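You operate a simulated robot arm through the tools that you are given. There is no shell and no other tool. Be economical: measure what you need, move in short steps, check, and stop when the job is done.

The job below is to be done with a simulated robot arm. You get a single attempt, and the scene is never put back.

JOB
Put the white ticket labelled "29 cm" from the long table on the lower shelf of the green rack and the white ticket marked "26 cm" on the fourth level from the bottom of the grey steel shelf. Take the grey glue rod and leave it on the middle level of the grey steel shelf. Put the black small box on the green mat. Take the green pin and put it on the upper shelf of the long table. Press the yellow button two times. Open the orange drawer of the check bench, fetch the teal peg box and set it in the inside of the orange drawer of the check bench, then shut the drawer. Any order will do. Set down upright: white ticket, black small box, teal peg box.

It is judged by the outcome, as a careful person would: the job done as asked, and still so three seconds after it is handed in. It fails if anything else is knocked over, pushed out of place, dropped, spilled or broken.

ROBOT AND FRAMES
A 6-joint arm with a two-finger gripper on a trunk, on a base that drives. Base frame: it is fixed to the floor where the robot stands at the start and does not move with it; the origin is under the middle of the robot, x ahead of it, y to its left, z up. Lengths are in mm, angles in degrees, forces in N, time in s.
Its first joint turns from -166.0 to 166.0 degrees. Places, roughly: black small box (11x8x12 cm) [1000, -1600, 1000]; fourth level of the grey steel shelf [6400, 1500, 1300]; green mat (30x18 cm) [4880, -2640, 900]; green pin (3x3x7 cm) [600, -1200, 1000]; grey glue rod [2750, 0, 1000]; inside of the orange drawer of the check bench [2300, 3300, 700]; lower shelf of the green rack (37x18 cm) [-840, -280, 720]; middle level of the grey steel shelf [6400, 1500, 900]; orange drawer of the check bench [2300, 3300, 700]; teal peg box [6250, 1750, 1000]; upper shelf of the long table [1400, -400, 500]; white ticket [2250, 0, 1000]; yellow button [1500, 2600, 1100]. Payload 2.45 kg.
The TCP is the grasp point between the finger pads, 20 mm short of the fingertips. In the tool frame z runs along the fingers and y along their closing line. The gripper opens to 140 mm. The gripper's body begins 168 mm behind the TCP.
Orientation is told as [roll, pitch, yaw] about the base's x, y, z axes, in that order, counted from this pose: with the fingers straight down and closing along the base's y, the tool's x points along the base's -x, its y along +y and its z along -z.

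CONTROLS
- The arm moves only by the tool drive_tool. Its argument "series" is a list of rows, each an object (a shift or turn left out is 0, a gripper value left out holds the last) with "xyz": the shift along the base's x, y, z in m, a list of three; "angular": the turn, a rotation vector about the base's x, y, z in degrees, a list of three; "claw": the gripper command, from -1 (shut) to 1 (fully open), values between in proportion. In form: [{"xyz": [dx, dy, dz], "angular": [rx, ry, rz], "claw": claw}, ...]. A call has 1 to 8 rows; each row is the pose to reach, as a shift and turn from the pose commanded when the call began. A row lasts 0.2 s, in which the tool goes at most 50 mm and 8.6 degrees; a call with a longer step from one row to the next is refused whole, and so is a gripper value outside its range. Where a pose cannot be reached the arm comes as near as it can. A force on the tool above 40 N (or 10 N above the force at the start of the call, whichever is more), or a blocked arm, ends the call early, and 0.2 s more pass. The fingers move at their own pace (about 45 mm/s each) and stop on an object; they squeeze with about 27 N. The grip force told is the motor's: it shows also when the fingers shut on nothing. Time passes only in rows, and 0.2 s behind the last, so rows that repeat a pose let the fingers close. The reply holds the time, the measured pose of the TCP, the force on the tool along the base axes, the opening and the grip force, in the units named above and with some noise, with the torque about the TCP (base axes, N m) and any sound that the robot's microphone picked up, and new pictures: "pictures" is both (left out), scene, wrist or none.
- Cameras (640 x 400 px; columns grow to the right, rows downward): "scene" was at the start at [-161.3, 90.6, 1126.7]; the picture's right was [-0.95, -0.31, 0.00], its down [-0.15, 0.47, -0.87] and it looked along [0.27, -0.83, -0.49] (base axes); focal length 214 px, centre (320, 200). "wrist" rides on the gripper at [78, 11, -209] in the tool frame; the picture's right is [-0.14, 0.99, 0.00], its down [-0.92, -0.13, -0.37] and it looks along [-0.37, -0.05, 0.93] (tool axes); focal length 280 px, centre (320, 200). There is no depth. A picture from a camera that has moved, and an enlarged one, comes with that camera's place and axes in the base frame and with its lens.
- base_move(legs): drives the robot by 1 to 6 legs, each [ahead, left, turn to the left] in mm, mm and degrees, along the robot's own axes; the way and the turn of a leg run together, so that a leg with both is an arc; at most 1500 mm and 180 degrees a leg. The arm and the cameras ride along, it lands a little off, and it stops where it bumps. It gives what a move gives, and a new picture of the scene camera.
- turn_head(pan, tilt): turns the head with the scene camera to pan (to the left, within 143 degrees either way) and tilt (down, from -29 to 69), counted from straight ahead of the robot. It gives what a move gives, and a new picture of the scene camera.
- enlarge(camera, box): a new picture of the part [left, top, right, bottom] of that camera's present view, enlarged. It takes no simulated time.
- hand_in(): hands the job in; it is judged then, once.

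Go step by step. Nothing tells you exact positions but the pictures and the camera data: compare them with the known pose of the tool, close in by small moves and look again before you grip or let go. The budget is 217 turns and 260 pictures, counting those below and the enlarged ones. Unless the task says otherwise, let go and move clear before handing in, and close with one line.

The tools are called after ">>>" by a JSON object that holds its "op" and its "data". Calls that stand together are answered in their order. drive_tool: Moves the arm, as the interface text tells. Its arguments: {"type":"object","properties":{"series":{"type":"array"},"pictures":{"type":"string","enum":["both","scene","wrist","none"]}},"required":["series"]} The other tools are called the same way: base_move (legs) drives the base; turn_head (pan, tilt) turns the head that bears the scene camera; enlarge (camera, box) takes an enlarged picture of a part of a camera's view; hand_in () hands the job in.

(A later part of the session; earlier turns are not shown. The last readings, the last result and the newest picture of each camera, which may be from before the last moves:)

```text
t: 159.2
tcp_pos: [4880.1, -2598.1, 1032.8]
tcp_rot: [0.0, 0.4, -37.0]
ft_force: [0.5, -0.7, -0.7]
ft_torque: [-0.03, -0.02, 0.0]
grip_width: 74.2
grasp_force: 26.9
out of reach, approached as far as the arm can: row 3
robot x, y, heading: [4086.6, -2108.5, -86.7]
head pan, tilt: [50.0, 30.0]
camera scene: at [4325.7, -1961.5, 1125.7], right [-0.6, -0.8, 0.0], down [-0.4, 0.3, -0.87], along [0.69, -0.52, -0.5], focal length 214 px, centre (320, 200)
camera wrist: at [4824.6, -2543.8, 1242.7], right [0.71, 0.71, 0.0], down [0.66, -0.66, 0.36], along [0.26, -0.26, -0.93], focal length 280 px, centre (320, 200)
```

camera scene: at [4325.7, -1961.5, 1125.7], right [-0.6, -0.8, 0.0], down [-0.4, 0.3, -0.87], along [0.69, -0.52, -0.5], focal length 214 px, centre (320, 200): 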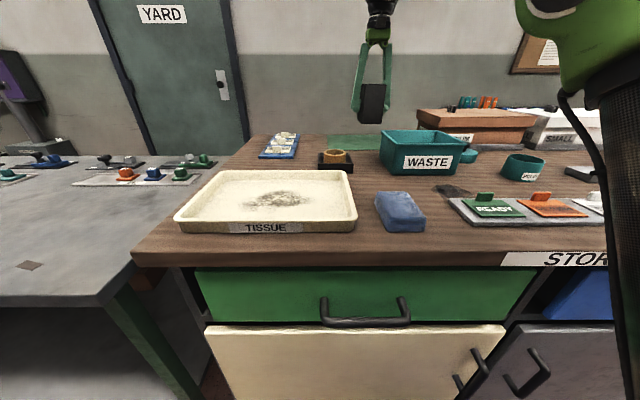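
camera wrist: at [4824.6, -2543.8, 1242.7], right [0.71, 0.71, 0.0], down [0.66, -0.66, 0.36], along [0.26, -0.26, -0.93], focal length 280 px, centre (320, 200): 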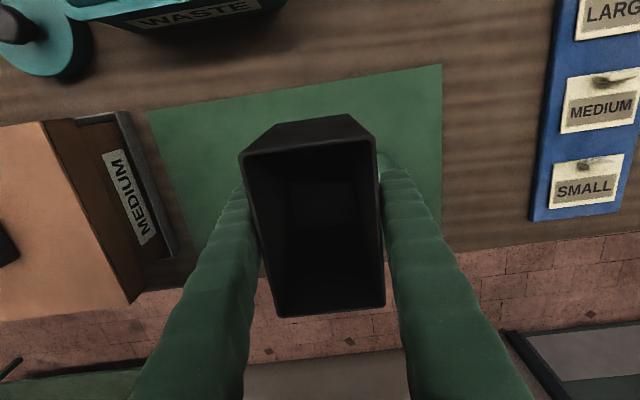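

Box is centred over the mat. Lowering to contact.

>>> {"op": "drive_tool", "data": {"series": [{"xyz": [0, 0, -0.015]}, {"xyz": [0, 0, -0.03]}, {"xyz": [0, 0, -0.038]}, {"xyz": [0, 0, -0.044]}, {"xyz": [0, 0, -0.044]}], "pictures": "none"}}

>>> {"op": "drive_tool", "data": {"series": [{"xyz": [0, 0, -0.003]}, {"xyz": [0, 0, -0.006]}, {"xyz": [0, 0, -0.009]}, {"xyz": [0, 0, -0.009]}], "pictures": "none"}}

```text
t: 160.4
tcp_pos: [4879.9, -2597.7, 988.4]
tcp_rot: [0.0, 0.2, -37.0]
ft_force: [0.1, 0.2, -0.3]
ft_torque: [0.0, 0.0, -0.01]
grip_width: 74.1
grasp_force: 27.2
robot x, y, heading: [4090.0, -2110.0, -86.7]
head pan, tilt: [50.0, 30.0]
```

```text
t: 161.4
tcp_pos: [4880.5, -2597.7, 977.6]
tcp_rot: [0.0, 0.3, -37.0]
ft_force: [0.0, -0.3, -0.6]
ft_torque: [-0.01, 0.03, 0.01]
grip_width: 74.0
grasp_force: 27.1
robot x, y, heading: [4088.8, -2107.0, -86.6]
head pan, tilt: [50.0, 30.0]
```

>>> {"op": "drive_tool", "data": {"series": [{"xyz": [0, 0, -0.003]}, {"xyz": [0, 0, -0.006]}, {"xyz": [0, 0, -0.009]}, {"xyz": [0, 0, -0.009]}], "pictures": "none"}}

>>> {"op": "drive_tool", "data": {"series": [{"xyz": [0, 0, -0.003]}, {"xyz": [0, 0, -0.006]}, {"xyz": [0, 0, -0.006]}], "pictures": "wrist"}}

```text
t: 162.4
tcp_pos: [4880.6, -2595.8, 969.1]
tcp_rot: [0.0, 0.4, -37.1]
ft_force: [0.3, 0.7, -0.4]
ft_torque: [0.01, 0.01, 0.01]
grip_width: 74.0
grasp_force: 27.3
robot x, y, heading: [4087.2, -2107.0, -86.7]
head pan, tilt: [50.0, 30.0]
```

```text
t: 163.2
tcp_pos: [4881.0, -2596.5, 964.2]
tcp_rot: [0.0, 0.4, -37.1]
ft_force: [-0.4, 0.1, 0.6]
ft_torque: [0.01, 0.0, -0.01]
grip_width: 74.0
grasp_force: 26.8
robot x, y, heading: [4092.2, -2108.0, -86.7]
head pan, tilt: [50.0, 30.0]
camera wrist: at [4825.6, -2541.4, 1173.7], right [0.71, 0.71, 0.0], down [0.66, -0.66, 0.36], along [0.26, -0.26, -0.93], focal length 280 px, centre (320, 200)
```

wrist: 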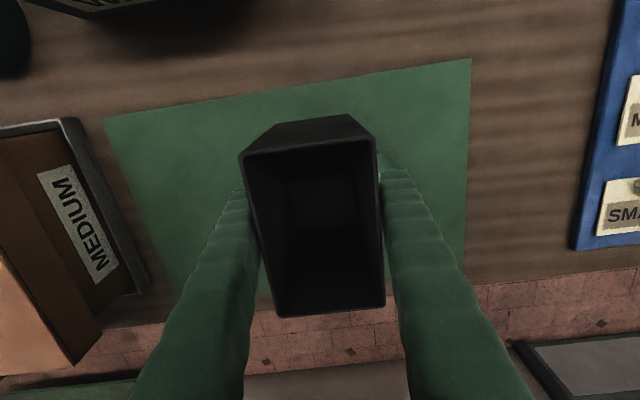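

>>> {"op": "drive_tool", "data": {"series": [{"xyz": [0, 0, -0.003]}, {"xyz": [0, 0, -0.006]}, {"xyz": [0, 0, -0.009]}, {"xyz": [0, 0, -0.009]}], "pictures": "none"}}

>>> {"op": "drive_tool", "data": {"series": [{"xyz": [0, 0, -0.003]}, {"xyz": [0, 0, -0.006]}, {"xyz": [0, 0, -0.006]}], "pictures": "none"}}

```text
t: 164.2
tcp_pos: [4882.0, -2596.3, 955.3]
tcp_rot: [0.0, 0.2, -37.0]
ft_force: [-0.5, 0.1, -0.1]
ft_torque: [0.02, 0.01, -0.04]
grip_width: 74.2
grasp_force: 26.8
robot x, y, heading: [4086.7, -2112.4, -86.7]
head pan, tilt: [50.0, 30.0]
```

```text
t: 165.0
tcp_pos: [4880.4, -2596.8, 949.6]
tcp_rot: [0.1, 0.3, -37.1]
ft_force: [3.6, -0.4, 35.1]
ft_torque: [0.04, 0.08, 0.02]
grip_width: 74.1
grasp_force: 27.0
robot x, y, heading: [4085.5, -2109.8, -86.7]
head pan, tilt: [50.0, 30.0]
```

Contact (about 35 N). Ease up 3 mm, open, and rise.

>>> {"op": "drive_tool", "data": {"series": [{"xyz": [0, 0, 0.003]}, {"xyz": [0, 0, 0.003]}, {"xyz": [0, 0, 0.003], "claw": 0.4}, {"xyz": [0, 0, 0.003], "claw": 0.4}, {"xyz": [0, 0, 0.003], "claw": 0.4}], "pictures": "none"}}

>>> {"op": "drive_tool", "data": {"series": [{"xyz": [0, 0, 0.04]}, {"xyz": [0, 0, 0.09]}, {"xyz": [0, 0, 0.14]}, {"xyz": [0, 0, 0.19]}, {"xyz": [0, 0, 0.24]}, {"xyz": [-0.03, 0.025, 0.24]}, {"xyz": [-0.065, 0.05, 0.24]}], "pictures": "both"}}

```text
t: 166.2
tcp_pos: [4880.6, -2597.1, 951.5]
tcp_rot: [0.0, 0.3, -37.0]
ft_force: [0.0, -0.3, -1.3]
ft_torque: [0.0, 0.0, 0.01]
grip_width: 98.3
grasp_force: 0.1
robot x, y, heading: [4087.8, -2107.8, -86.8]
head pan, tilt: [50.0, 30.0]
```

```text
t: 167.8
tcp_pos: [4816.1, -2546.9, 1192.9]
tcp_rot: [-0.1, 0.3, -37.1]
ft_force: [-1.0, 1.6, 0.7]
ft_torque: [-0.1, -0.22, -0.01]
grip_width: 97.7
grasp_force: 0.0
out of reach, approached as far as the arm can: row 5, 6
robot x, y, heading: [4088.5, -2109.3, -86.6]
head pan, tilt: [50.0, 30.0]
camera scene: at [4324.6, -1960.9, 1125.8], right [-0.6, -0.8, 0.0], down [-0.4, 0.3, -0.87], along [0.69, -0.52, -0.5], focal length 214 px, centre (320, 200)
camera wrist: at [4760.1, -2490.5, 1402.8], right [0.71, 0.71, 0.0], down [0.66, -0.66, 0.36], along [0.26, -0.26, -0.93], focal length 280 px, centre (320, 200)
```

scene: 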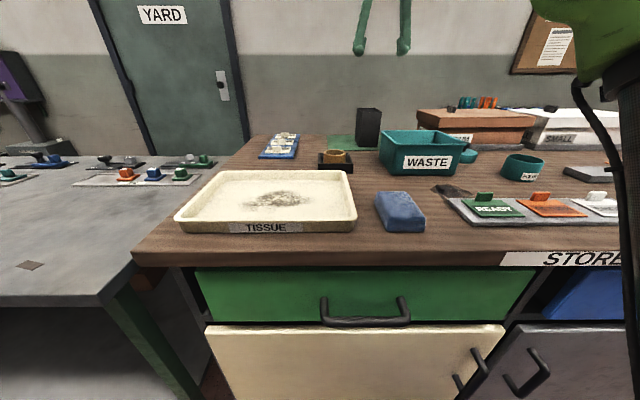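
wrist: 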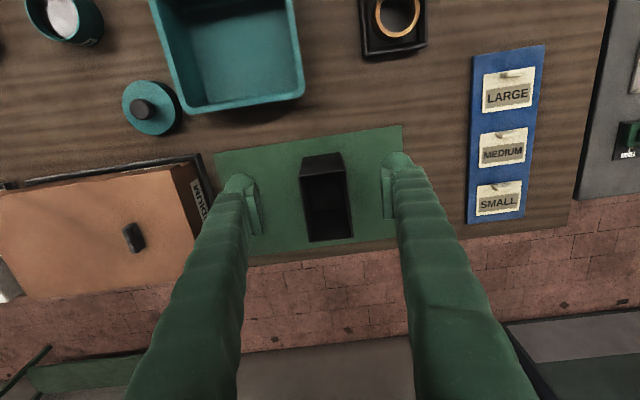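

The black box stands on the mat. Next the glue rod: I'll retract, back off from the cabinet and look toward [2750,0].

>>> {"op": "drive_tool", "data": {"series": [{"xyz": [-0.04, 0.03, 0]}, {"xyz": [-0.08, 0.06, 0]}, {"xyz": [-0.12, 0.09, 0]}, {"xyz": [-0.16, 0.12, 0]}, {"xyz": [-0.2, 0.15, 0]}, {"xyz": [-0.24, 0.18, 0]}, {"xyz": [-0.28, 0.21, 0]}, {"xyz": [-0.32, 0.24, 0]}], "pictures": "none"}}

>>> {"op": "turn_head", "data": {"pan": 50, "tilt": 20}}

>>> {"op": "base_move", "data": {"legs": [[-225, -267, 0], [0, 0, 147]]}}

```text
t: 169.6
tcp_pos: [4494.8, -2307.8, 1191.6]
tcp_rot: [0.0, 0.3, -37.1]
ft_force: [1.4, -0.2, -0.3]
ft_torque: [0.03, 0.06, -0.01]
grip_width: 98.0
grasp_force: 0.1
robot x, y, heading: [4087.7, -2109.1, -86.8]
head pan, tilt: [50.0, 30.0]
```

```text
t: 170.3
tcp_pos: [4495.3, -2307.3, 1190.7]
tcp_rot: [0.1, 0.4, -37.2]
ft_force: [0.4, 0.0, 0.5]
ft_torque: [-0.03, -0.01, 0.0]
grip_width: 98.1
grasp_force: 0.1
robot x, y, heading: [4089.9, -2110.0, -86.5]
head pan, tilt: [50.0, 20.0]
camera scene: at [4327.6, -1962.9, 1141.7], right [-0.6, -0.8, 0.0], down [-0.27, 0.2, -0.94], along [0.75, -0.56, -0.34], focal length 214 px, centre (320, 200)
```

scene: 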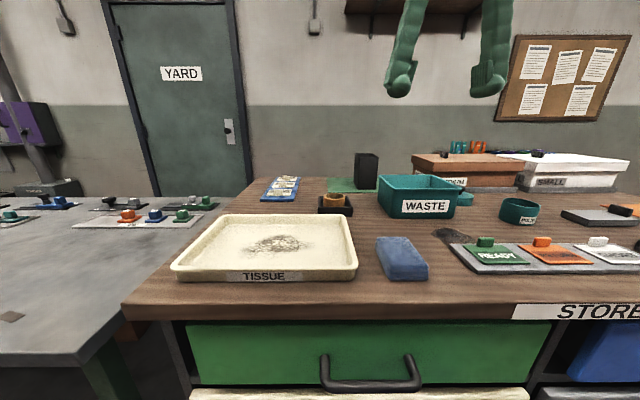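

```text
t: 178.5
tcp_pos: [3602.4, -1499.5, 1191.2]
tcp_rot: [0.0, 0.2, 105.7]
ft_force: [0.7, -0.2, 0.0]
ft_torque: [-0.01, 0.0, 0.0]
grip_width: 97.8
grasp_force: 0.0
robot x, y, heading: [3809.4, -1902.6, 56.5]
head pan, tilt: [50.0, 20.0]
camera scene: at [3531.2, -1872.2, 1141.8], right [0.96, 0.28, 0.0], down [0.1, -0.33, -0.94], along [-0.26, 0.9, -0.34], focal length 214 px, centre (320, 200)
```

scene: 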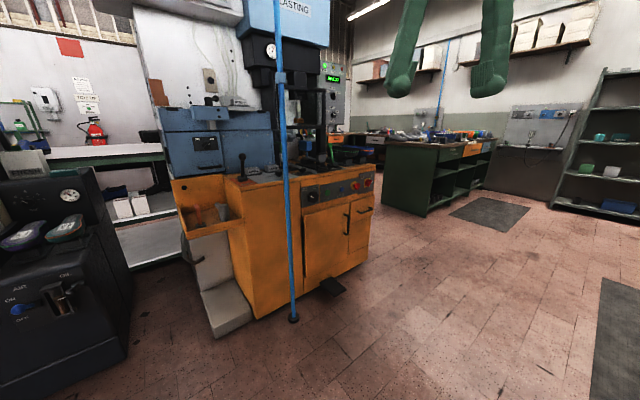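

>>> {"op": "enlarge", "data": {"camera": "scene", "box": [180, 80, 420, 230]}}

```text
2.67 times, centred on (300, 155) of scene
camera zoom: at [3531.2, -1872.2, 1141.8], right [0.96, 0.28, 0.0], down [0.1, -0.33, -0.94], along [-0.26, 0.9, -0.34], focal length 572 px, centre (373, 320)
```

zoom: 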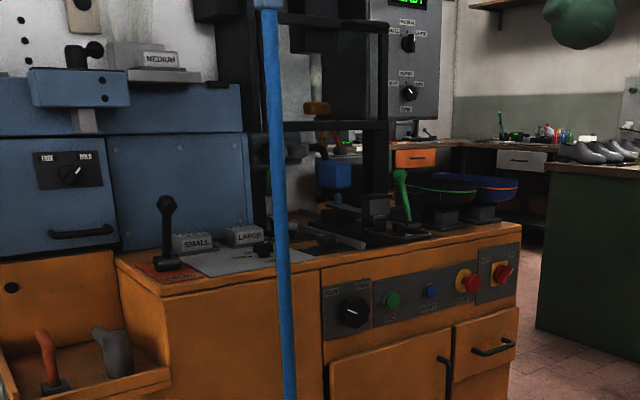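

The rod isn't visible from here; it must be on the far side of the orange lasting machine. I'll drive round its right end.

>>> {"op": "base_move", "data": {"legs": [[787, 299, 0], [787, 299, 0], [147, 793, 0]]}}

>>> {"op": "turn_head", "data": {"pan": 125, "tilt": 25}}

```text
t: 190.8
tcp_pos: [3383.5, 666.9, 1192.0]
tcp_rot: [0.0, 0.3, 107.1]
ft_force: [0.4, -0.9, 0.4]
ft_torque: [-0.02, 0.03, 0.04]
grip_width: 98.0
grasp_force: 0.1
robot x, y, heading: [3599.4, 269.8, 57.4]
head pan, tilt: [50.0, 20.0]
camera scene: at [3321.4, 292.0, 1141.8], right [0.95, 0.3, 0.0], down [0.1, -0.33, -0.94], along [-0.28, 0.9, -0.34], focal length 214 px, centre (320, 200)
```

scene: 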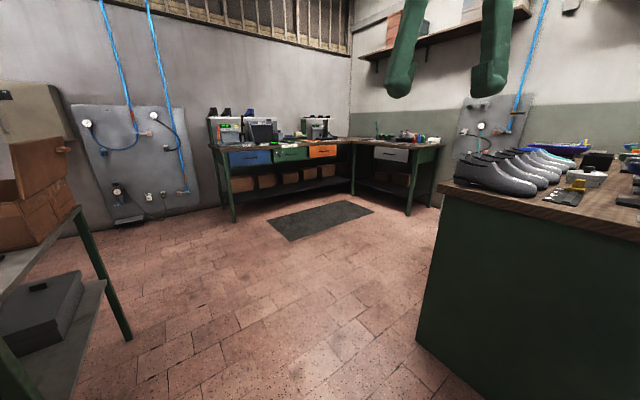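

```text
t: 192.3
tcp_pos: [3383.4, 667.0, 1191.0]
tcp_rot: [0.0, 0.3, 107.2]
ft_force: [0.1, -0.3, -0.3]
ft_torque: [0.01, 0.0, -0.01]
grip_width: 97.9
grasp_force: 0.1
robot x, y, heading: [3599.0, 265.3, 57.5]
head pan, tilt: [125.0, 25.0]
camera scene: at [3257.5, 199.1, 1133.7], right [-0.04, 1.0, 0.0], down [0.42, 0.02, -0.91], along [-0.91, -0.04, -0.42], focal length 214 px, centre (320, 200)
```

scene: 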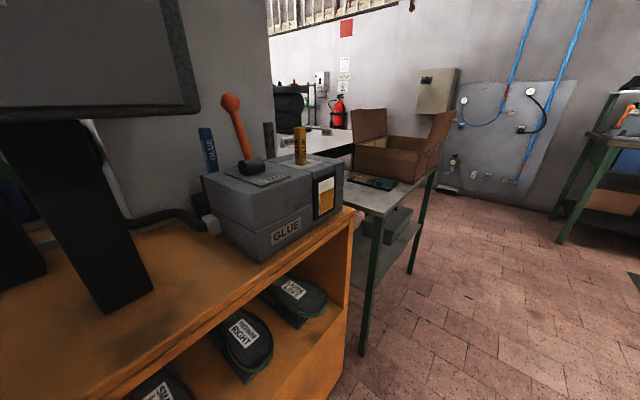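

There's the glue unit with blue, grey and yellow rods, and the check bench with blue/green/orange drawers was also visible. Enlarging the rods.

>>> {"op": "enlarge", "data": {"camera": "scene", "box": [180, 80, 380, 270]}}

```text
2.11 times, centred on (280, 175) of scene
camera zoom: at [3257.5, 199.1, 1133.7], right [-0.04, 1.0, 0.0], down [0.42, 0.02, -0.91], along [-0.91, -0.04, -0.42], focal length 452 px, centre (404, 253)
```

zoom: 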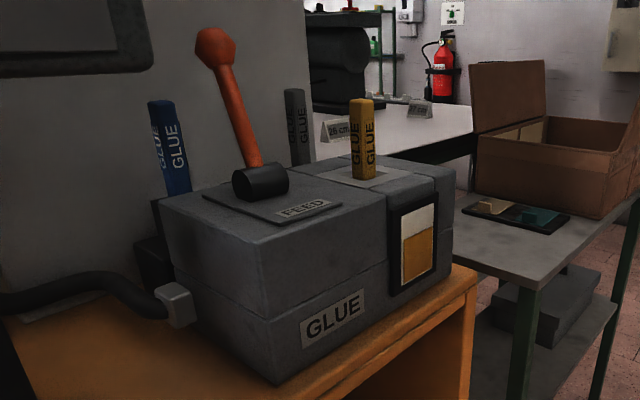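

The grey rod stands behind the glue unit at about [2750,55], top near z 1087. I'll move the base closer and bring the tool over in steps.

>>> {"op": "base_move", "data": {"legs": [[20, 248, 0]]}}

>>> {"op": "drive_tool", "data": {"series": [{"xyz": [-0.025, -0.04, 0.01], "angular": [0, 0, 3]}, {"xyz": [-0.05, -0.08, 0.02], "angular": [0, 0, 6]}, {"xyz": [-0.075, -0.12, 0.03], "angular": [0, 0, 9]}, {"xyz": [-0.1, -0.16, 0.04], "angular": [0, 0, 12]}, {"xyz": [-0.125, -0.2, 0.05], "angular": [0, 0, 15]}, {"xyz": [-0.15, -0.24, 0.06], "angular": [0, 0, 18]}, {"xyz": [-0.175, -0.28, 0.07], "angular": [0, 0, 20]}, {"xyz": [-0.2, -0.32, 0.07], "angular": [0, 0, 20]}], "pictures": "none"}}

>>> {"op": "drive_tool", "data": {"series": [{"xyz": [-0.027, -0.04, 0]}, {"xyz": [-0.053, -0.08, 0]}, {"xyz": [-0.08, -0.12, 0]}, {"xyz": [-0.107, -0.16, 0]}, {"xyz": [-0.133, -0.2, 0], "claw": -0.1}, {"xyz": [-0.16, -0.24, 0.0], "claw": -0.1}], "pictures": "both"}}

```text
t: 194.1
tcp_pos: [3186.9, 816.5, 1190.3]
tcp_rot: [0.0, 0.3, 107.1]
ft_force: [0.0, 0.0, -1.0]
ft_torque: [0.02, -0.01, 0.04]
grip_width: 98.0
grasp_force: 0.0
robot x, y, heading: [3402.9, 415.2, 57.6]
head pan, tilt: [125.0, 25.0]
camera scene: at [3059.7, 349.4, 1133.7], right [-0.04, 1.0, 0.0], down [0.42, 0.02, -0.91], along [-0.91, -0.04, -0.42], focal length 214 px, centre (320, 200)
```

scene: 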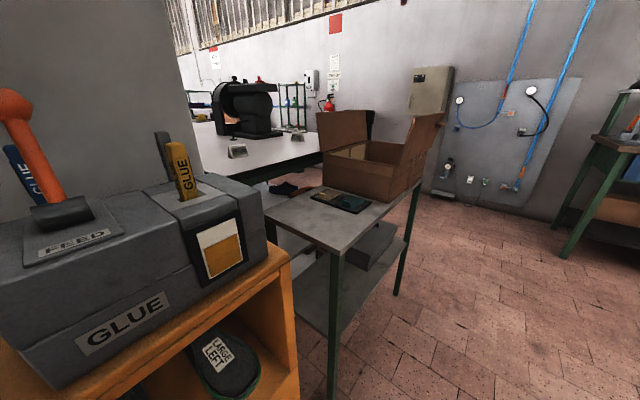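

```text
t: 195.9
tcp_pos: [2984.5, 495.8, 1259.0]
tcp_rot: [0.0, 0.2, 127.2]
ft_force: [0.1, 1.2, 0.6]
ft_torque: [0.0, 0.04, 0.0]
grip_width: 98.1
grasp_force: 0.1
robot x, y, heading: [3398.4, 416.4, 57.8]
head pan, tilt: [125.0, 25.0]
```

```text
t: 197.3
tcp_pos: [2825.8, 256.4, 1259.8]
tcp_rot: [0.0, 0.3, 127.0]
ft_force: [0.2, 0.1, 0.7]
ft_torque: [-0.07, 0.11, 0.0]
grip_width: 63.0
grasp_force: 0.1
robot x, y, heading: [3401.6, 417.0, 57.5]
head pan, tilt: [125.0, 25.0]
camera scene: at [3060.1, 349.7, 1133.8], right [-0.04, 1.0, 0.0], down [0.42, 0.02, -0.91], along [-0.91, -0.04, -0.42], focal length 214 px, centre (320, 200)
camera wrist: at [2864.6, 189.0, 1470.1], right [-0.87, -0.49, 0.0], down [-0.45, 0.81, 0.36], along [-0.18, 0.32, -0.93], focal length 280 px, centre (320, 200)
```

scene: 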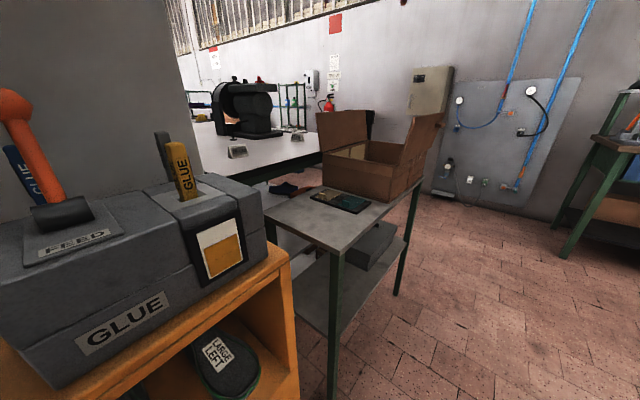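
wrist: 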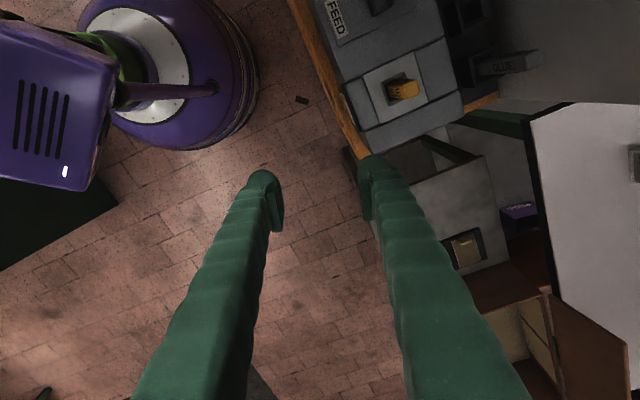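

The grey rod triangulates to about [2647,31], top z≈1080, in a slot behind the unit near a wall. I'll turn the tool 90° so that the slim side faces the wall, then move nearer.

>>> {"op": "drive_tool", "data": {"series": [{"angular": [0, 0, 8.5]}, {"angular": [0, 0, 17]}, {"angular": [0, 0, 25.5]}, {"angular": [0, 0, 34]}, {"angular": [0, 0, 42.5]}, {"angular": [0, 0, 51]}, {"angular": [0, 0, 59.5]}, {"angular": [0, 0, 68]}], "pictures": "none"}}

>>> {"op": "drive_tool", "data": {"series": [{"xyz": [-0.02, -0.03, 0], "angular": [0, 0, 7.5]}, {"xyz": [-0.04, -0.06, 0], "angular": [0, 0, 15]}, {"xyz": [-0.06, -0.09, 0], "angular": [0, 0, 22]}, {"xyz": [-0.08, -0.12, 0], "angular": [0, 0, 22]}, {"xyz": [-0.1, -0.15, 0], "angular": [0, 0, 22]}, {"xyz": [-0.1, -0.15, 0], "angular": [0, 0, 22]}], "pictures": "wrist"}}

```text
t: 199.1
tcp_pos: [2826.2, 256.8, 1261.5]
tcp_rot: [0.0, 0.3, -164.9]
ft_force: [0.1, -0.6, -0.7]
ft_torque: [0.02, 0.03, 0.03]
grip_width: 63.1
grasp_force: 0.0
robot x, y, heading: [3404.1, 416.4, 57.6]
head pan, tilt: [125.0, 25.0]
```

```text
t: 200.5
tcp_pos: [2741.8, 114.7, 1272.5]
tcp_rot: [0.0, 0.4, -142.9]
ft_force: [0.6, 0.0, -1.4]
ft_torque: [0.01, -0.04, 0.0]
grip_width: 62.9
grasp_force: 0.1
robot x, y, heading: [3400.3, 416.9, 57.6]
head pan, tilt: [125.0, 25.0]
camera wrist: at [2809.2, 153.0, 1482.4], right [0.49, -0.87, 0.0], down [-0.81, -0.46, 0.36], along [-0.32, -0.18, -0.93], focal length 280 px, centre (320, 200)
```

wrist: 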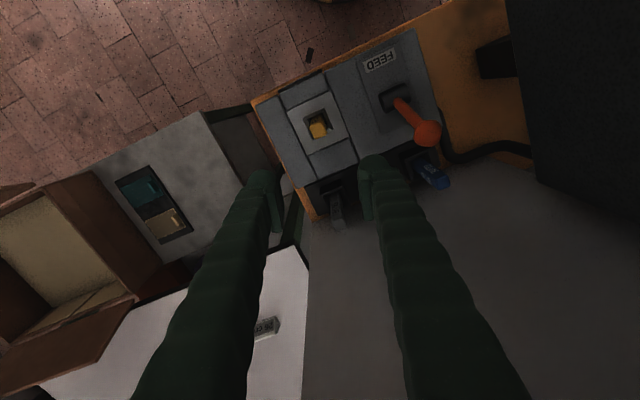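

I'll tilt the tool 45° toward the rod (clear of the lever and yellow rod) and line up short of it.

>>> {"op": "drive_tool", "data": {"series": [{"xyz": [0, 0, 0], "angular": [-4.5, 6, 0]}, {"xyz": [0, 0, 0], "angular": [-9, 12, 0]}, {"xyz": [0, 0, 0], "angular": [-13.5, 18, 0]}, {"xyz": [0, 0, -0.03], "angular": [-18, 24, 0]}, {"xyz": [-0.01, -0.01, -0.06], "angular": [-22.5, 30, 0]}, {"xyz": [-0.02, -0.02, -0.09], "angular": [-27, 36, 0]}, {"xyz": [-0.024, -0.03, -0.12], "angular": [-27, 36, 0]}, {"xyz": [-0.024, -0.03, -0.12], "angular": [-27, 36, 0]}], "pictures": "wrist"}}

```text
t: 202.3
tcp_pos: [2701.6, 77.0, 1142.6]
tcp_rot: [-0.3, -44.7, -142.9]
ft_force: [-0.6, -0.1, 0.5]
ft_torque: [0.04, 0.0, 0.02]
grip_width: 63.1
grasp_force: 0.1
robot x, y, heading: [3397.6, 417.7, 57.6]
head pan, tilt: [125.0, 25.0]
camera wrist: at [2869.6, 190.7, 1236.2], right [0.52, -0.85, 0.09], down [-0.39, -0.14, 0.91], along [-0.76, -0.51, -0.4], focal length 280 px, centre (320, 200)
```

wrist: 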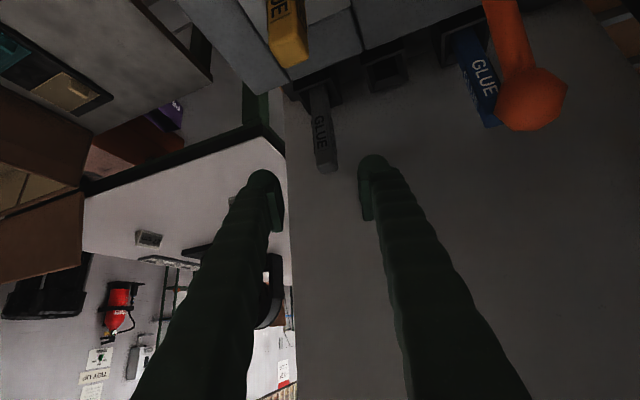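

Rods sit in brackets; the grey one is at about [2646,28], top z≈1066. Moving in.

>>> {"op": "drive_tool", "data": {"series": [{"xyz": [-0.008, -0.009, -0.027]}, {"xyz": [-0.015, -0.018, -0.053]}, {"xyz": [-0.028, -0.028, -0.07]}, {"xyz": [-0.042, -0.038, -0.087]}, {"xyz": [-0.055, -0.048, -0.102]}, {"xyz": [-0.055, -0.048, -0.102]}], "pictures": "wrist"}}

```text
t: 203.7
tcp_pos: [2649.1, 28.7, 1038.6]
tcp_rot: [-0.2, -44.7, -142.8]
ft_force: [-0.5, -0.9, 0.3]
ft_torque: [-0.01, -0.02, 0.0]
grip_width: 62.8
grasp_force: 0.1
robot x, y, heading: [3405.2, 417.2, 57.6]
head pan, tilt: [125.0, 25.0]
camera wrist: at [2817.4, 141.6, 1133.1], right [0.52, -0.85, 0.09], down [-0.39, -0.14, 0.91], along [-0.76, -0.51, -0.4], focal length 280 px, centre (320, 200)
```

wrist: 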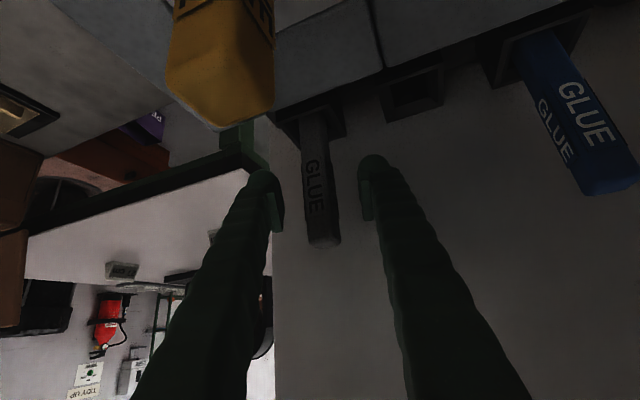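

>>> {"op": "drive_tool", "data": {"series": [{"claw": -1}, {"claw": -1}, {"claw": -1}, {"claw": -1}], "pictures": "none"}}

>>> {"op": "drive_tool", "data": {"series": [{"xyz": [0, 0, 0.02]}, {"xyz": [0, 0, 0.05]}, {"xyz": [0, 0, 0.09]}, {"xyz": [0, 0, 0.13]}, {"xyz": [0, 0, 0.17]}, {"xyz": [0.0, 0.0, 0.2]}], "pictures": "wrist"}}

```text
t: 204.7
tcp_pos: [2649.2, 27.6, 1038.7]
tcp_rot: [-0.2, -44.7, -142.7]
ft_force: [0.0, 0.4, -0.5]
ft_torque: [0.03, -0.01, 0.03]
grip_width: 19.7
grasp_force: 27.0
robot x, y, heading: [3401.3, 416.7, 57.5]
head pan, tilt: [125.0, 25.0]
```

```text
t: 206.1
tcp_pos: [2648.3, 29.7, 1238.1]
tcp_rot: [-0.1, -44.7, -142.8]
ft_force: [-0.8, 0.0, -1.8]
ft_torque: [0.01, 0.0, -0.02]
grip_width: 19.4
grasp_force: 26.9
robot x, y, heading: [3402.2, 418.4, 57.6]
head pan, tilt: [125.0, 25.0]
camera wrist: at [2816.8, 142.3, 1332.8], right [0.52, -0.85, 0.09], down [-0.39, -0.14, 0.91], along [-0.76, -0.51, -0.4], focal length 280 px, centre (320, 200)
```

wrist: 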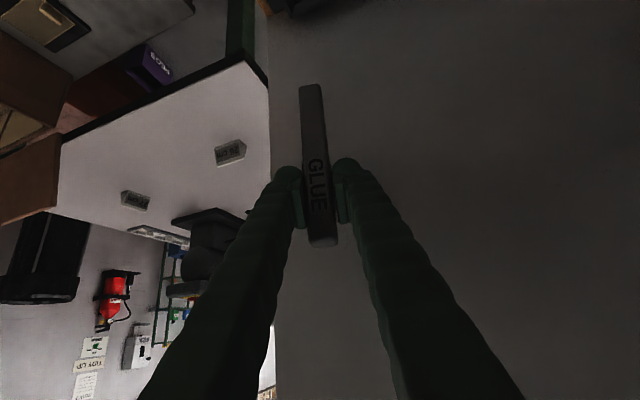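

The rod is held (about 116 mm of it hangs below). Retract to the robot side, then drive to the grey steel shelf.

>>> {"op": "drive_tool", "data": {"series": [{"xyz": [0, 0.01, 0.045]}, {"xyz": [0.02, 0.03, 0.07]}, {"xyz": [0.05, 0.065, 0.07]}, {"xyz": [0.085, 0.1, 0.07]}, {"xyz": [0.12, 0.135, 0.07]}, {"xyz": [0.155, 0.17, 0.07]}, {"xyz": [0.19, 0.205, 0.07]}, {"xyz": [0.23, 0.235, 0.07]}], "pictures": "none"}}

>>> {"op": "drive_tool", "data": {"series": [{"xyz": [0.04, 0.025, 0]}, {"xyz": [0.08, 0.05, 0]}, {"xyz": [0.12, 0.07, 0]}, {"xyz": [0.16, 0.09, 0]}], "pictures": "none"}}

>>> {"op": "base_move", "data": {"legs": [[149, -12, 0], [37, -1135, 0], [736, -207, 0], [680, -190, 0], [0, 0, -55]]}}

>>> {"op": "turn_head", "data": {"pan": 50, "tilt": 10}}

```text
t: 207.9
tcp_pos: [2879.0, 264.8, 1309.2]
tcp_rot: [-0.1, -44.7, -142.9]
ft_force: [0.2, 0.5, 0.0]
ft_torque: [-0.02, -0.06, 0.04]
grip_width: 19.5
grasp_force: 27.3
robot x, y, heading: [3402.2, 416.2, 57.4]
head pan, tilt: [125.0, 25.0]
```

```text
t: 208.9
tcp_pos: [3038.0, 354.0, 1310.0]
tcp_rot: [-0.2, -44.6, -142.8]
ft_force: [-0.6, -0.4, -0.9]
ft_torque: [0.03, -0.01, 0.03]
grip_width: 19.8
grasp_force: 27.1
robot x, y, heading: [3399.9, 415.2, 57.5]
head pan, tilt: [125.0, 25.0]
```

```text
t: 225.2
tcp_pos: [5295.6, 1193.8, 1310.8]
tcp_rot: [-0.2, -44.7, 161.6]
ft_force: [-0.2, -0.8, -1.1]
ft_torque: [0.0, 0.01, 0.04]
grip_width: 19.8
grasp_force: 26.2
robot x, y, heading: [5551.1, 926.9, 1.7]
head pan, tilt: [125.0, 25.0]
camera scene: at [5302.2, 1174.2, 1133.7], right [0.8, 0.6, 0.0], down [0.25, -0.34, -0.91], along [-0.54, 0.73, -0.42], focal length 214 px, centre (320, 200)
```

scene: 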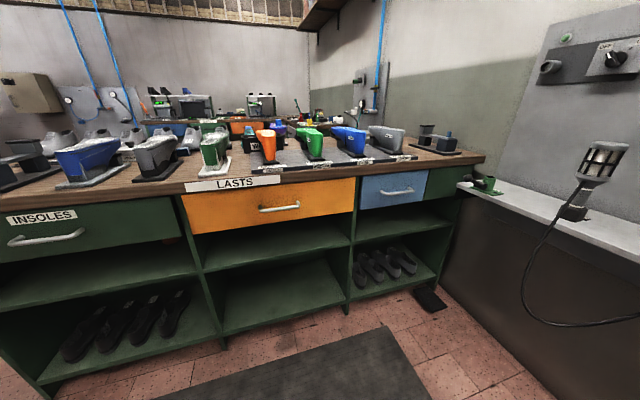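

```text
t: 226.7
tcp_pos: [5294.3, 1194.3, 1310.5]
tcp_rot: [-0.2, -44.7, 161.5]
ft_force: [-0.3, 0.2, 0.4]
ft_torque: [0.03, -0.01, -0.02]
grip_width: 19.5
grasp_force: 26.4
robot x, y, heading: [5552.1, 929.5, 1.8]
head pan, tilt: [50.0, 10.0]
camera scene: at [5414.9, 1173.4, 1158.1], right [0.79, -0.62, 0.0], down [-0.11, -0.14, -0.98], along [0.61, 0.77, -0.17], focal length 214 px, centre (320, 200)
```

scene: 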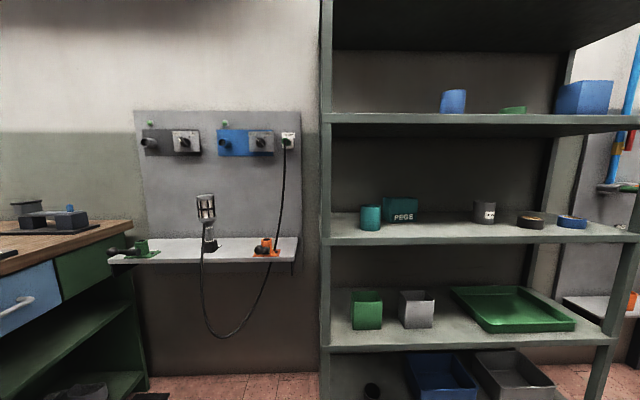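

The grey shelf is right ahead: third level with the PEGS box at z≈900, fourth with blue boxes at z≈1280. I'll swing the rod round toward the free spot between the PEGS box and the grey cup.

>>> {"op": "drive_tool", "data": {"series": [{"xyz": [0.032, 0.017, 0], "angular": [0, 0, -8.5]}, {"xyz": [0.064, 0.034, 0], "angular": [0, 0, -17]}, {"xyz": [0.097, 0.051, 0], "angular": [0, 0, -25.5]}, {"xyz": [0.129, 0.068, 0], "angular": [0, 0, -34]}, {"xyz": [0.161, 0.085, 0], "angular": [0, 0, -42.5]}, {"xyz": [0.193, 0.102, 0], "angular": [0, 0, -51]}, {"xyz": [0.226, 0.119, 0], "angular": [0, 0, -59.5]}, {"xyz": [0.258, 0.136, 0], "angular": [0, 0, -68]}], "pictures": "none"}}

>>> {"op": "drive_tool", "data": {"series": [{"xyz": [0.037, -0.01, 0], "angular": [0, 0, -8]}, {"xyz": [0.074, -0.02, 0], "angular": [0, 0, -16]}, {"xyz": [0.112, -0.03, 0], "angular": [0, 0, -24]}, {"xyz": [0.149, -0.04, 0], "angular": [0, 0, -32]}, {"xyz": [0.186, -0.05, 0], "angular": [0, 0, -40]}, {"xyz": [0.223, -0.06, 0], "angular": [0, 0, -40]}, {"xyz": [0.26, -0.07, 0], "angular": [0, 0, -40]}, {"xyz": [0.298, -0.08, 0], "angular": [0, 0, -40]}], "pictures": "both"}}

```text
t: 228.5
tcp_pos: [5556.5, 1329.2, 1309.7]
tcp_rot: [-0.2, -44.6, 93.4]
ft_force: [-0.5, -0.2, -0.4]
ft_torque: [0.03, 0.0, 0.04]
grip_width: 19.8
grasp_force: 26.9
robot x, y, heading: [5553.2, 926.4, 1.8]
head pan, tilt: [50.0, 10.0]
```

```text
t: 230.3
tcp_pos: [5846.6, 1255.6, 1310.8]
tcp_rot: [-0.2, -44.7, 55.0]
ft_force: [6.4, -5.7, -0.4]
ft_torque: [0.61, 0.66, 0.91]
grip_width: 19.7
grasp_force: 26.8
robot x, y, heading: [5552.2, 931.6, 1.6]
head pan, tilt: [50.0, 10.0]
camera scene: at [5414.8, 1173.3, 1158.1], right [0.79, -0.62, 0.0], down [-0.11, -0.14, -0.98], along [0.61, 0.77, -0.17], focal length 214 px, centre (320, 200)
camera wrist: at [5719.4, 1096.8, 1405.6], right [-0.75, 0.65, 0.09], down [0.33, 0.25, 0.91], along [0.57, 0.72, -0.4], focal length 280 px, centre (320, 200)
```

scene: 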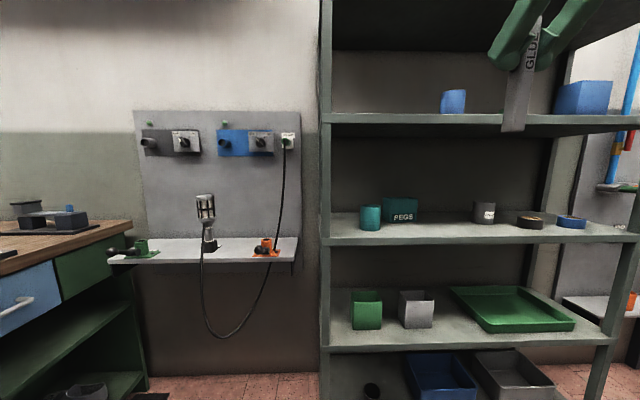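
wrist: 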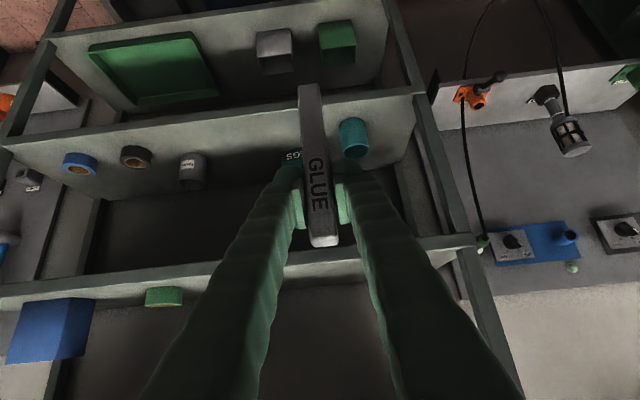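

The free gap on the third level is around n≈4155 (between PEGS box and grey cup). I'll nudge the base closer and bring the rod to pre-placement height in front of the level.

>>> {"op": "base_move", "data": {"legs": [[180, -15, 0]]}}

>>> {"op": "drive_tool", "data": {"series": [{"xyz": [0.022, 0.013, -0.031], "angular": [0, 0, -1]}, {"xyz": [0.044, 0.025, -0.061], "angular": [0, 0, -2]}, {"xyz": [0.066, 0.038, -0.092], "angular": [0, 0, -2]}, {"xyz": [0.088, 0.05, -0.122], "angular": [0, 0, -2]}, {"xyz": [0.11, 0.063, -0.153], "angular": [0, 0, -2]}, {"xyz": [0.133, 0.076, -0.184], "angular": [0, 0, -2]}, {"xyz": [0.155, 0.088, -0.214], "angular": [0, 0, -2]}, {"xyz": [0.177, 0.101, -0.245], "angular": [0, 0, -2]}], "pictures": "both"}}

```text
t: 231.8
tcp_pos: [6033.5, 1239.9, 1311.7]
tcp_rot: [-0.2, -44.7, 53.5]
ft_force: [-0.4, 0.1, -0.4]
ft_torque: [-0.02, 0.02, 0.01]
grip_width: 19.7
grasp_force: 27.2
robot x, y, heading: [5732.6, 920.6, 1.8]
head pan, tilt: [50.0, 10.0]
camera scene: at [5595.5, 1163.6, 1158.1], right [0.79, -0.62, 0.0], down [-0.11, -0.14, -0.98], along [0.61, 0.77, -0.17], focal length 214 px, centre (320, 200)
```

scene: 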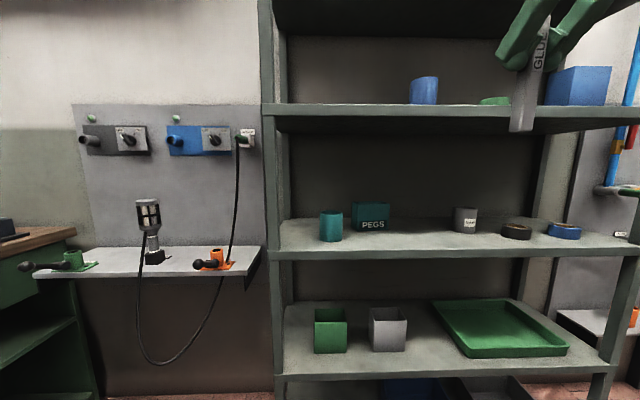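

```text
t: 233.6
tcp_pos: [6212.9, 1340.5, 1065.8]
tcp_rot: [-0.3, -44.7, 51.7]
ft_force: [-0.4, -1.4, -1.0]
ft_torque: [0.01, 0.0, -0.01]
grip_width: 19.8
grasp_force: 26.9
robot x, y, heading: [5731.9, 919.0, 1.8]
head pan, tilt: [50.0, 10.0]
camera scene: at [5595.4, 1163.6, 1158.1], right [0.79, -0.62, 0.0], down [-0.11, -0.14, -0.98], along [0.61, 0.77, -0.17], focal length 214 px, centre (320, 200)
camera wrist: at [6077.7, 1189.1, 1160.3], right [-0.71, 0.69, 0.09], down [0.34, 0.23, 0.91], along [0.61, 0.68, -0.4], focal length 280 px, centre (320, 200)
```

scene: 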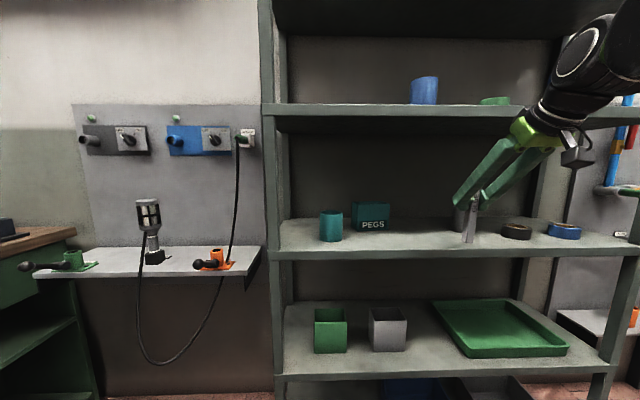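
wrist: 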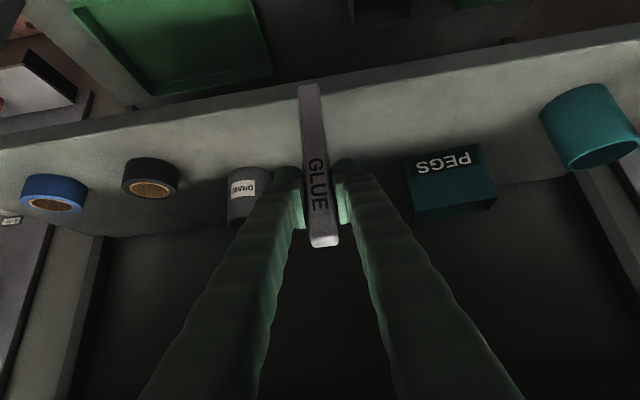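

Rod is in front of the gap. Moving in over the level and lowering.

>>> {"op": "drive_tool", "data": {"series": [{"xyz": [0.016, 0.029, 0]}, {"xyz": [0.031, 0.058, 0]}, {"xyz": [0.047, 0.087, 0]}, {"xyz": [0.062, 0.116, 0]}, {"xyz": [0.062, 0.116, -0.02]}, {"xyz": [0.062, 0.116, -0.035]}, {"xyz": [0.062, 0.116, -0.035]}], "pictures": "both"}}

```text
t: 235.2
tcp_pos: [6271.8, 1456.3, 1029.9]
tcp_rot: [-0.3, -44.7, 51.7]
ft_force: [1.6, 0.2, 0.3]
ft_torque: [0.02, 0.02, 0.0]
grip_width: 19.7
grasp_force: 27.2
robot x, y, heading: [5734.6, 920.7, 1.8]
head pan, tilt: [50.0, 10.0]
camera scene: at [5595.6, 1163.7, 1158.1], right [0.79, -0.62, 0.0], down [-0.11, -0.14, -0.98], along [0.61, 0.77, -0.17], focal length 214 px, centre (320, 200)
camera wrist: at [6137.6, 1305.4, 1125.0], right [-0.71, 0.69, 0.09], down [0.34, 0.23, 0.91], along [0.61, 0.68, -0.4], focal length 280 px, centre (320, 200)
```

scene: 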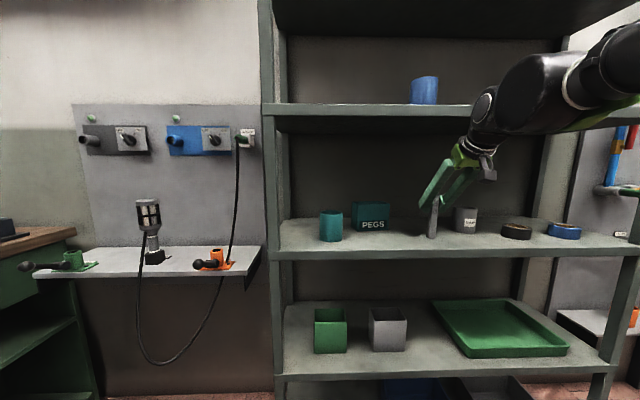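
wrist: 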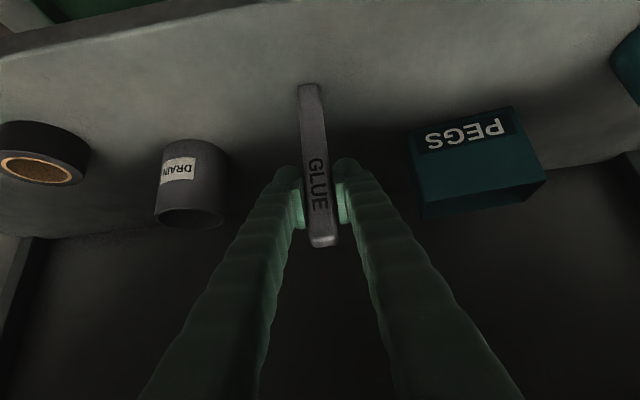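

>>> {"op": "drive_tool", "data": {"series": [{"xyz": [0, 0, -0.004]}, {"xyz": [0, 0, -0.008]}, {"xyz": [0, 0, -0.008]}], "pictures": "none"}}

>>> {"op": "drive_tool", "data": {"series": [{"xyz": [0, 0, -0.003]}, {"xyz": [0, 0, -0.006]}, {"xyz": [0, 0, -0.006]}], "pictures": "none"}}

>>> {"op": "drive_tool", "data": {"series": [{"xyz": [0, 0, -0.003]}, {"xyz": [0, 0, -0.005]}, {"xyz": [0, 0, -0.005]}], "pictures": "none"}}

```text
t: 236.0
tcp_pos: [6273.2, 1456.4, 1024.4]
tcp_rot: [-0.2, -44.8, 51.6]
ft_force: [1.5, 2.5, 26.0]
ft_torque: [0.22, -0.16, -0.04]
grip_width: 19.6
grasp_force: 27.0
robot x, y, heading: [5728.8, 921.4, 2.0]
head pan, tilt: [50.0, 10.0]
```

```text
t: 236.8
tcp_pos: [6272.4, 1456.7, 1018.1]
tcp_rot: [-0.2, -44.7, 51.6]
ft_force: [1.8, 1.3, 23.7]
ft_torque: [0.09, -0.14, -0.02]
grip_width: 19.5
grasp_force: 27.1
robot x, y, heading: [5736.4, 922.7, 1.9]
head pan, tilt: [50.0, 10.0]
```

```text
t: 237.6
tcp_pos: [6272.3, 1456.9, 1013.0]
tcp_rot: [-0.2, -44.7, 51.6]
ft_force: [-0.6, -0.4, 25.6]
ft_torque: [0.07, -0.02, 0.01]
grip_width: 19.6
grasp_force: 27.6
robot x, y, heading: [5731.7, 918.7, 2.0]
head pan, tilt: [50.0, 10.0]
```

Contact (rod slid slightly in the grip, so it stands flat). Ease, open, back off.

>>> {"op": "drive_tool", "data": {"series": [{"xyz": [0, 0, 0.003]}, {"xyz": [0, 0, 0.003], "claw": -0.3}, {"xyz": [0, 0, 0.003], "claw": -0.3}, {"xyz": [0, 0, 0.003], "claw": -0.3}, {"xyz": [0, 0, 0.003], "claw": -0.3}], "pictures": "none"}}

>>> {"op": "drive_tool", "data": {"series": [{"xyz": [-0.012, -0.016, 0.02]}, {"xyz": [-0.027, -0.035, 0.045]}, {"xyz": [-0.05, -0.065, 0.06]}, {"xyz": [-0.075, -0.1, 0.065]}, {"xyz": [-0.1, -0.135, 0.07]}, {"xyz": [-0.1, -0.135, 0.07]}], "pictures": "both"}}

```text
t: 238.8
tcp_pos: [6273.3, 1456.7, 1015.5]
tcp_rot: [-0.2, -44.7, 51.5]
ft_force: [-0.4, 0.1, -0.5]
ft_torque: [0.04, -0.03, 0.02]
grip_width: 48.9
grasp_force: 0.0
robot x, y, heading: [5734.0, 919.6, 1.8]
head pan, tilt: [50.0, 10.0]
```

```text
t: 240.2
tcp_pos: [6173.6, 1323.2, 1086.9]
tcp_rot: [-0.1, -44.8, 51.6]
ft_force: [-0.3, -0.4, -0.3]
ft_torque: [0.04, -0.02, -0.01]
grip_width: 49.0
grasp_force: 0.1
robot x, y, heading: [5735.1, 918.5, 1.8]
head pan, tilt: [50.0, 10.0]
camera scene: at [5595.6, 1163.7, 1158.1], right [0.79, -0.62, 0.0], down [-0.11, -0.14, -0.98], along [0.61, 0.77, -0.17], focal length 214 px, centre (320, 200)
camera wrist: at [6038.4, 1171.7, 1180.8], right [-0.71, 0.69, 0.09], down [0.34, 0.23, 0.91], along [0.61, 0.68, -0.4], focal length 280 px, centre (320, 200)
```

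scene: 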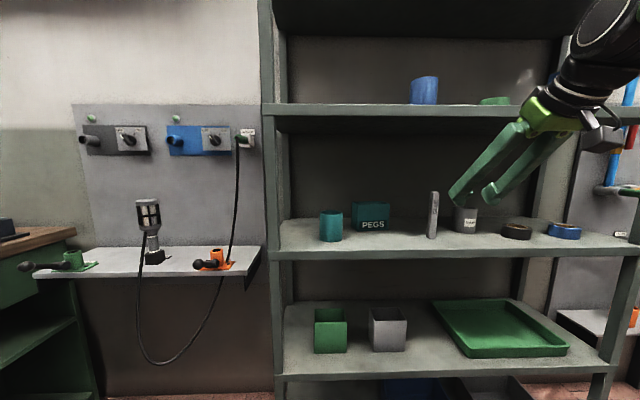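
wrist: 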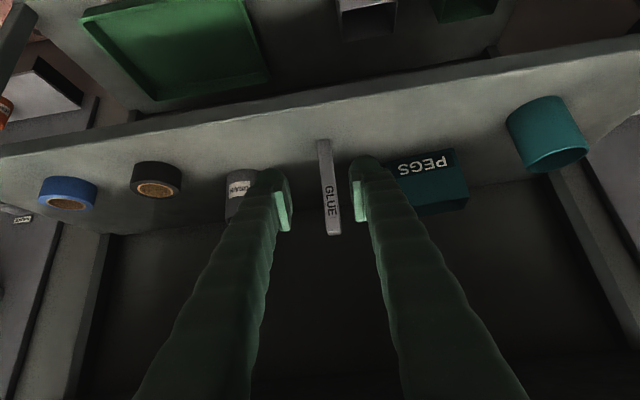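

The rod stands on the middle level. Next I'll go to the check bench with an empty hand (button and drawer), retracting first.

>>> {"op": "drive_tool", "data": {"series": [{"xyz": [-0.03, -0.03, 0.02]}, {"xyz": [-0.06, -0.05, 0.045]}, {"xyz": [-0.09, -0.065, 0.075]}, {"xyz": [-0.12, -0.08, 0.105]}, {"xyz": [-0.15, -0.09, 0.135]}, {"xyz": [-0.18, -0.1, 0.165]}], "pictures": "none"}}

>>> {"op": "base_move", "data": {"legs": [[-772, -456, 0], [-772, -456, 0], [-592, 461, 0], [-592, 461, 0], [-150, 773, 0], [-150, 773, 0]]}}

>>> {"op": "base_move", "data": {"legs": [[0, 0, 91]]}}

```text
t: 241.6
tcp_pos: [5992.8, 1220.2, 1248.7]
tcp_rot: [0.0, -44.7, 51.5]
ft_force: [0.3, -0.5, 0.6]
ft_torque: [0.01, 0.01, 0.02]
grip_width: 49.0
grasp_force: 0.1
robot x, y, heading: [5734.8, 918.0, 1.9]
head pan, tilt: [50.0, 10.0]
```

```text
t: 265.6
tcp_pos: [2919.6, 2707.1, 1246.7]
tcp_rot: [-0.2, -44.7, 50.8]
ft_force: [1.0, -0.6, -0.4]
ft_torque: [0.0, -0.01, -0.01]
grip_width: 48.7
grasp_force: 0.0
robot x, y, heading: [2656.2, 2408.0, 1.3]
head pan, tilt: [50.0, 10.0]
camera scene: at [2519.7, 2655.8, 1158.1], right [0.78, -0.63, 0.0], down [-0.11, -0.14, -0.98], along [0.62, 0.77, -0.17], focal length 214 px, centre (320, 200)
```

scene: 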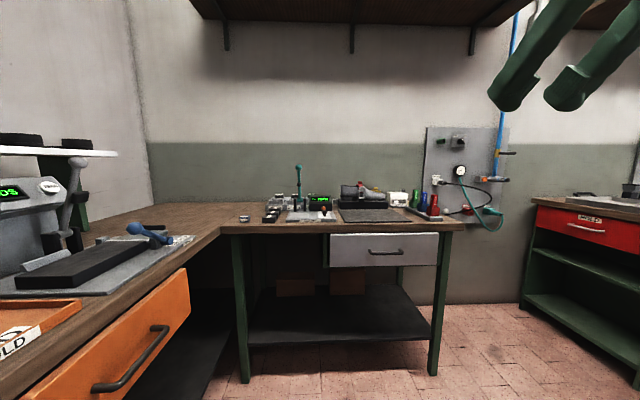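

```text
t: 269.9
tcp_pos: [2351.7, 2668.6, 1248.2]
tcp_rot: [-0.1, -44.7, 142.1]
ft_force: [0.6, -0.3, 0.2]
ft_torque: [0.02, 0.0, 0.01]
grip_width: 49.0
grasp_force: 0.0
robot x, y, heading: [2653.8, 2413.1, 92.5]
head pan, tilt: [50.0, 10.0]
camera scene: at [2414.4, 2271.9, 1158.1], right [0.61, 0.79, 0.0], down [0.14, -0.11, -0.98], along [-0.78, 0.6, -0.17], focal length 214 px, centre (320, 200)
```

scene: 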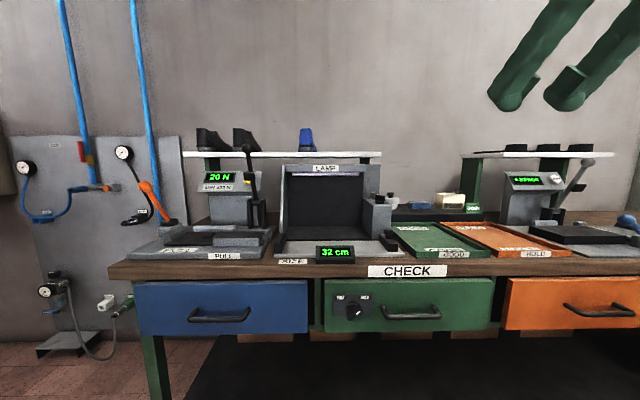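

>>> {"op": "enlarge", "data": {"camera": "scene", "box": [140, 110, 460, 290]}}

```text
2.00 times, centred on (300, 200) of scene
camera zoom: at [2414.4, 2271.9, 1158.1], right [0.61, 0.79, 0.0], down [0.14, -0.11, -0.98], along [-0.78, 0.6, -0.17], focal length 429 px, centre (360, 200)
```

zoom: 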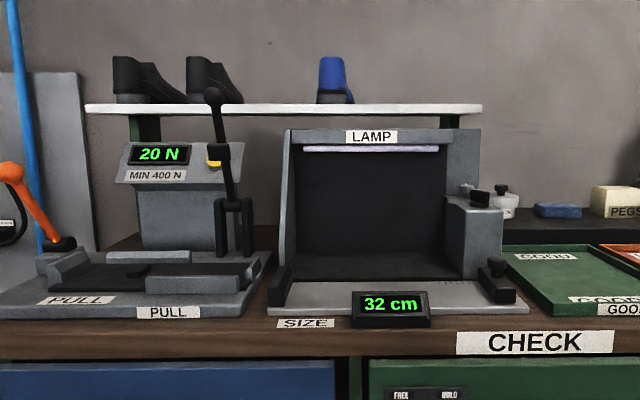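

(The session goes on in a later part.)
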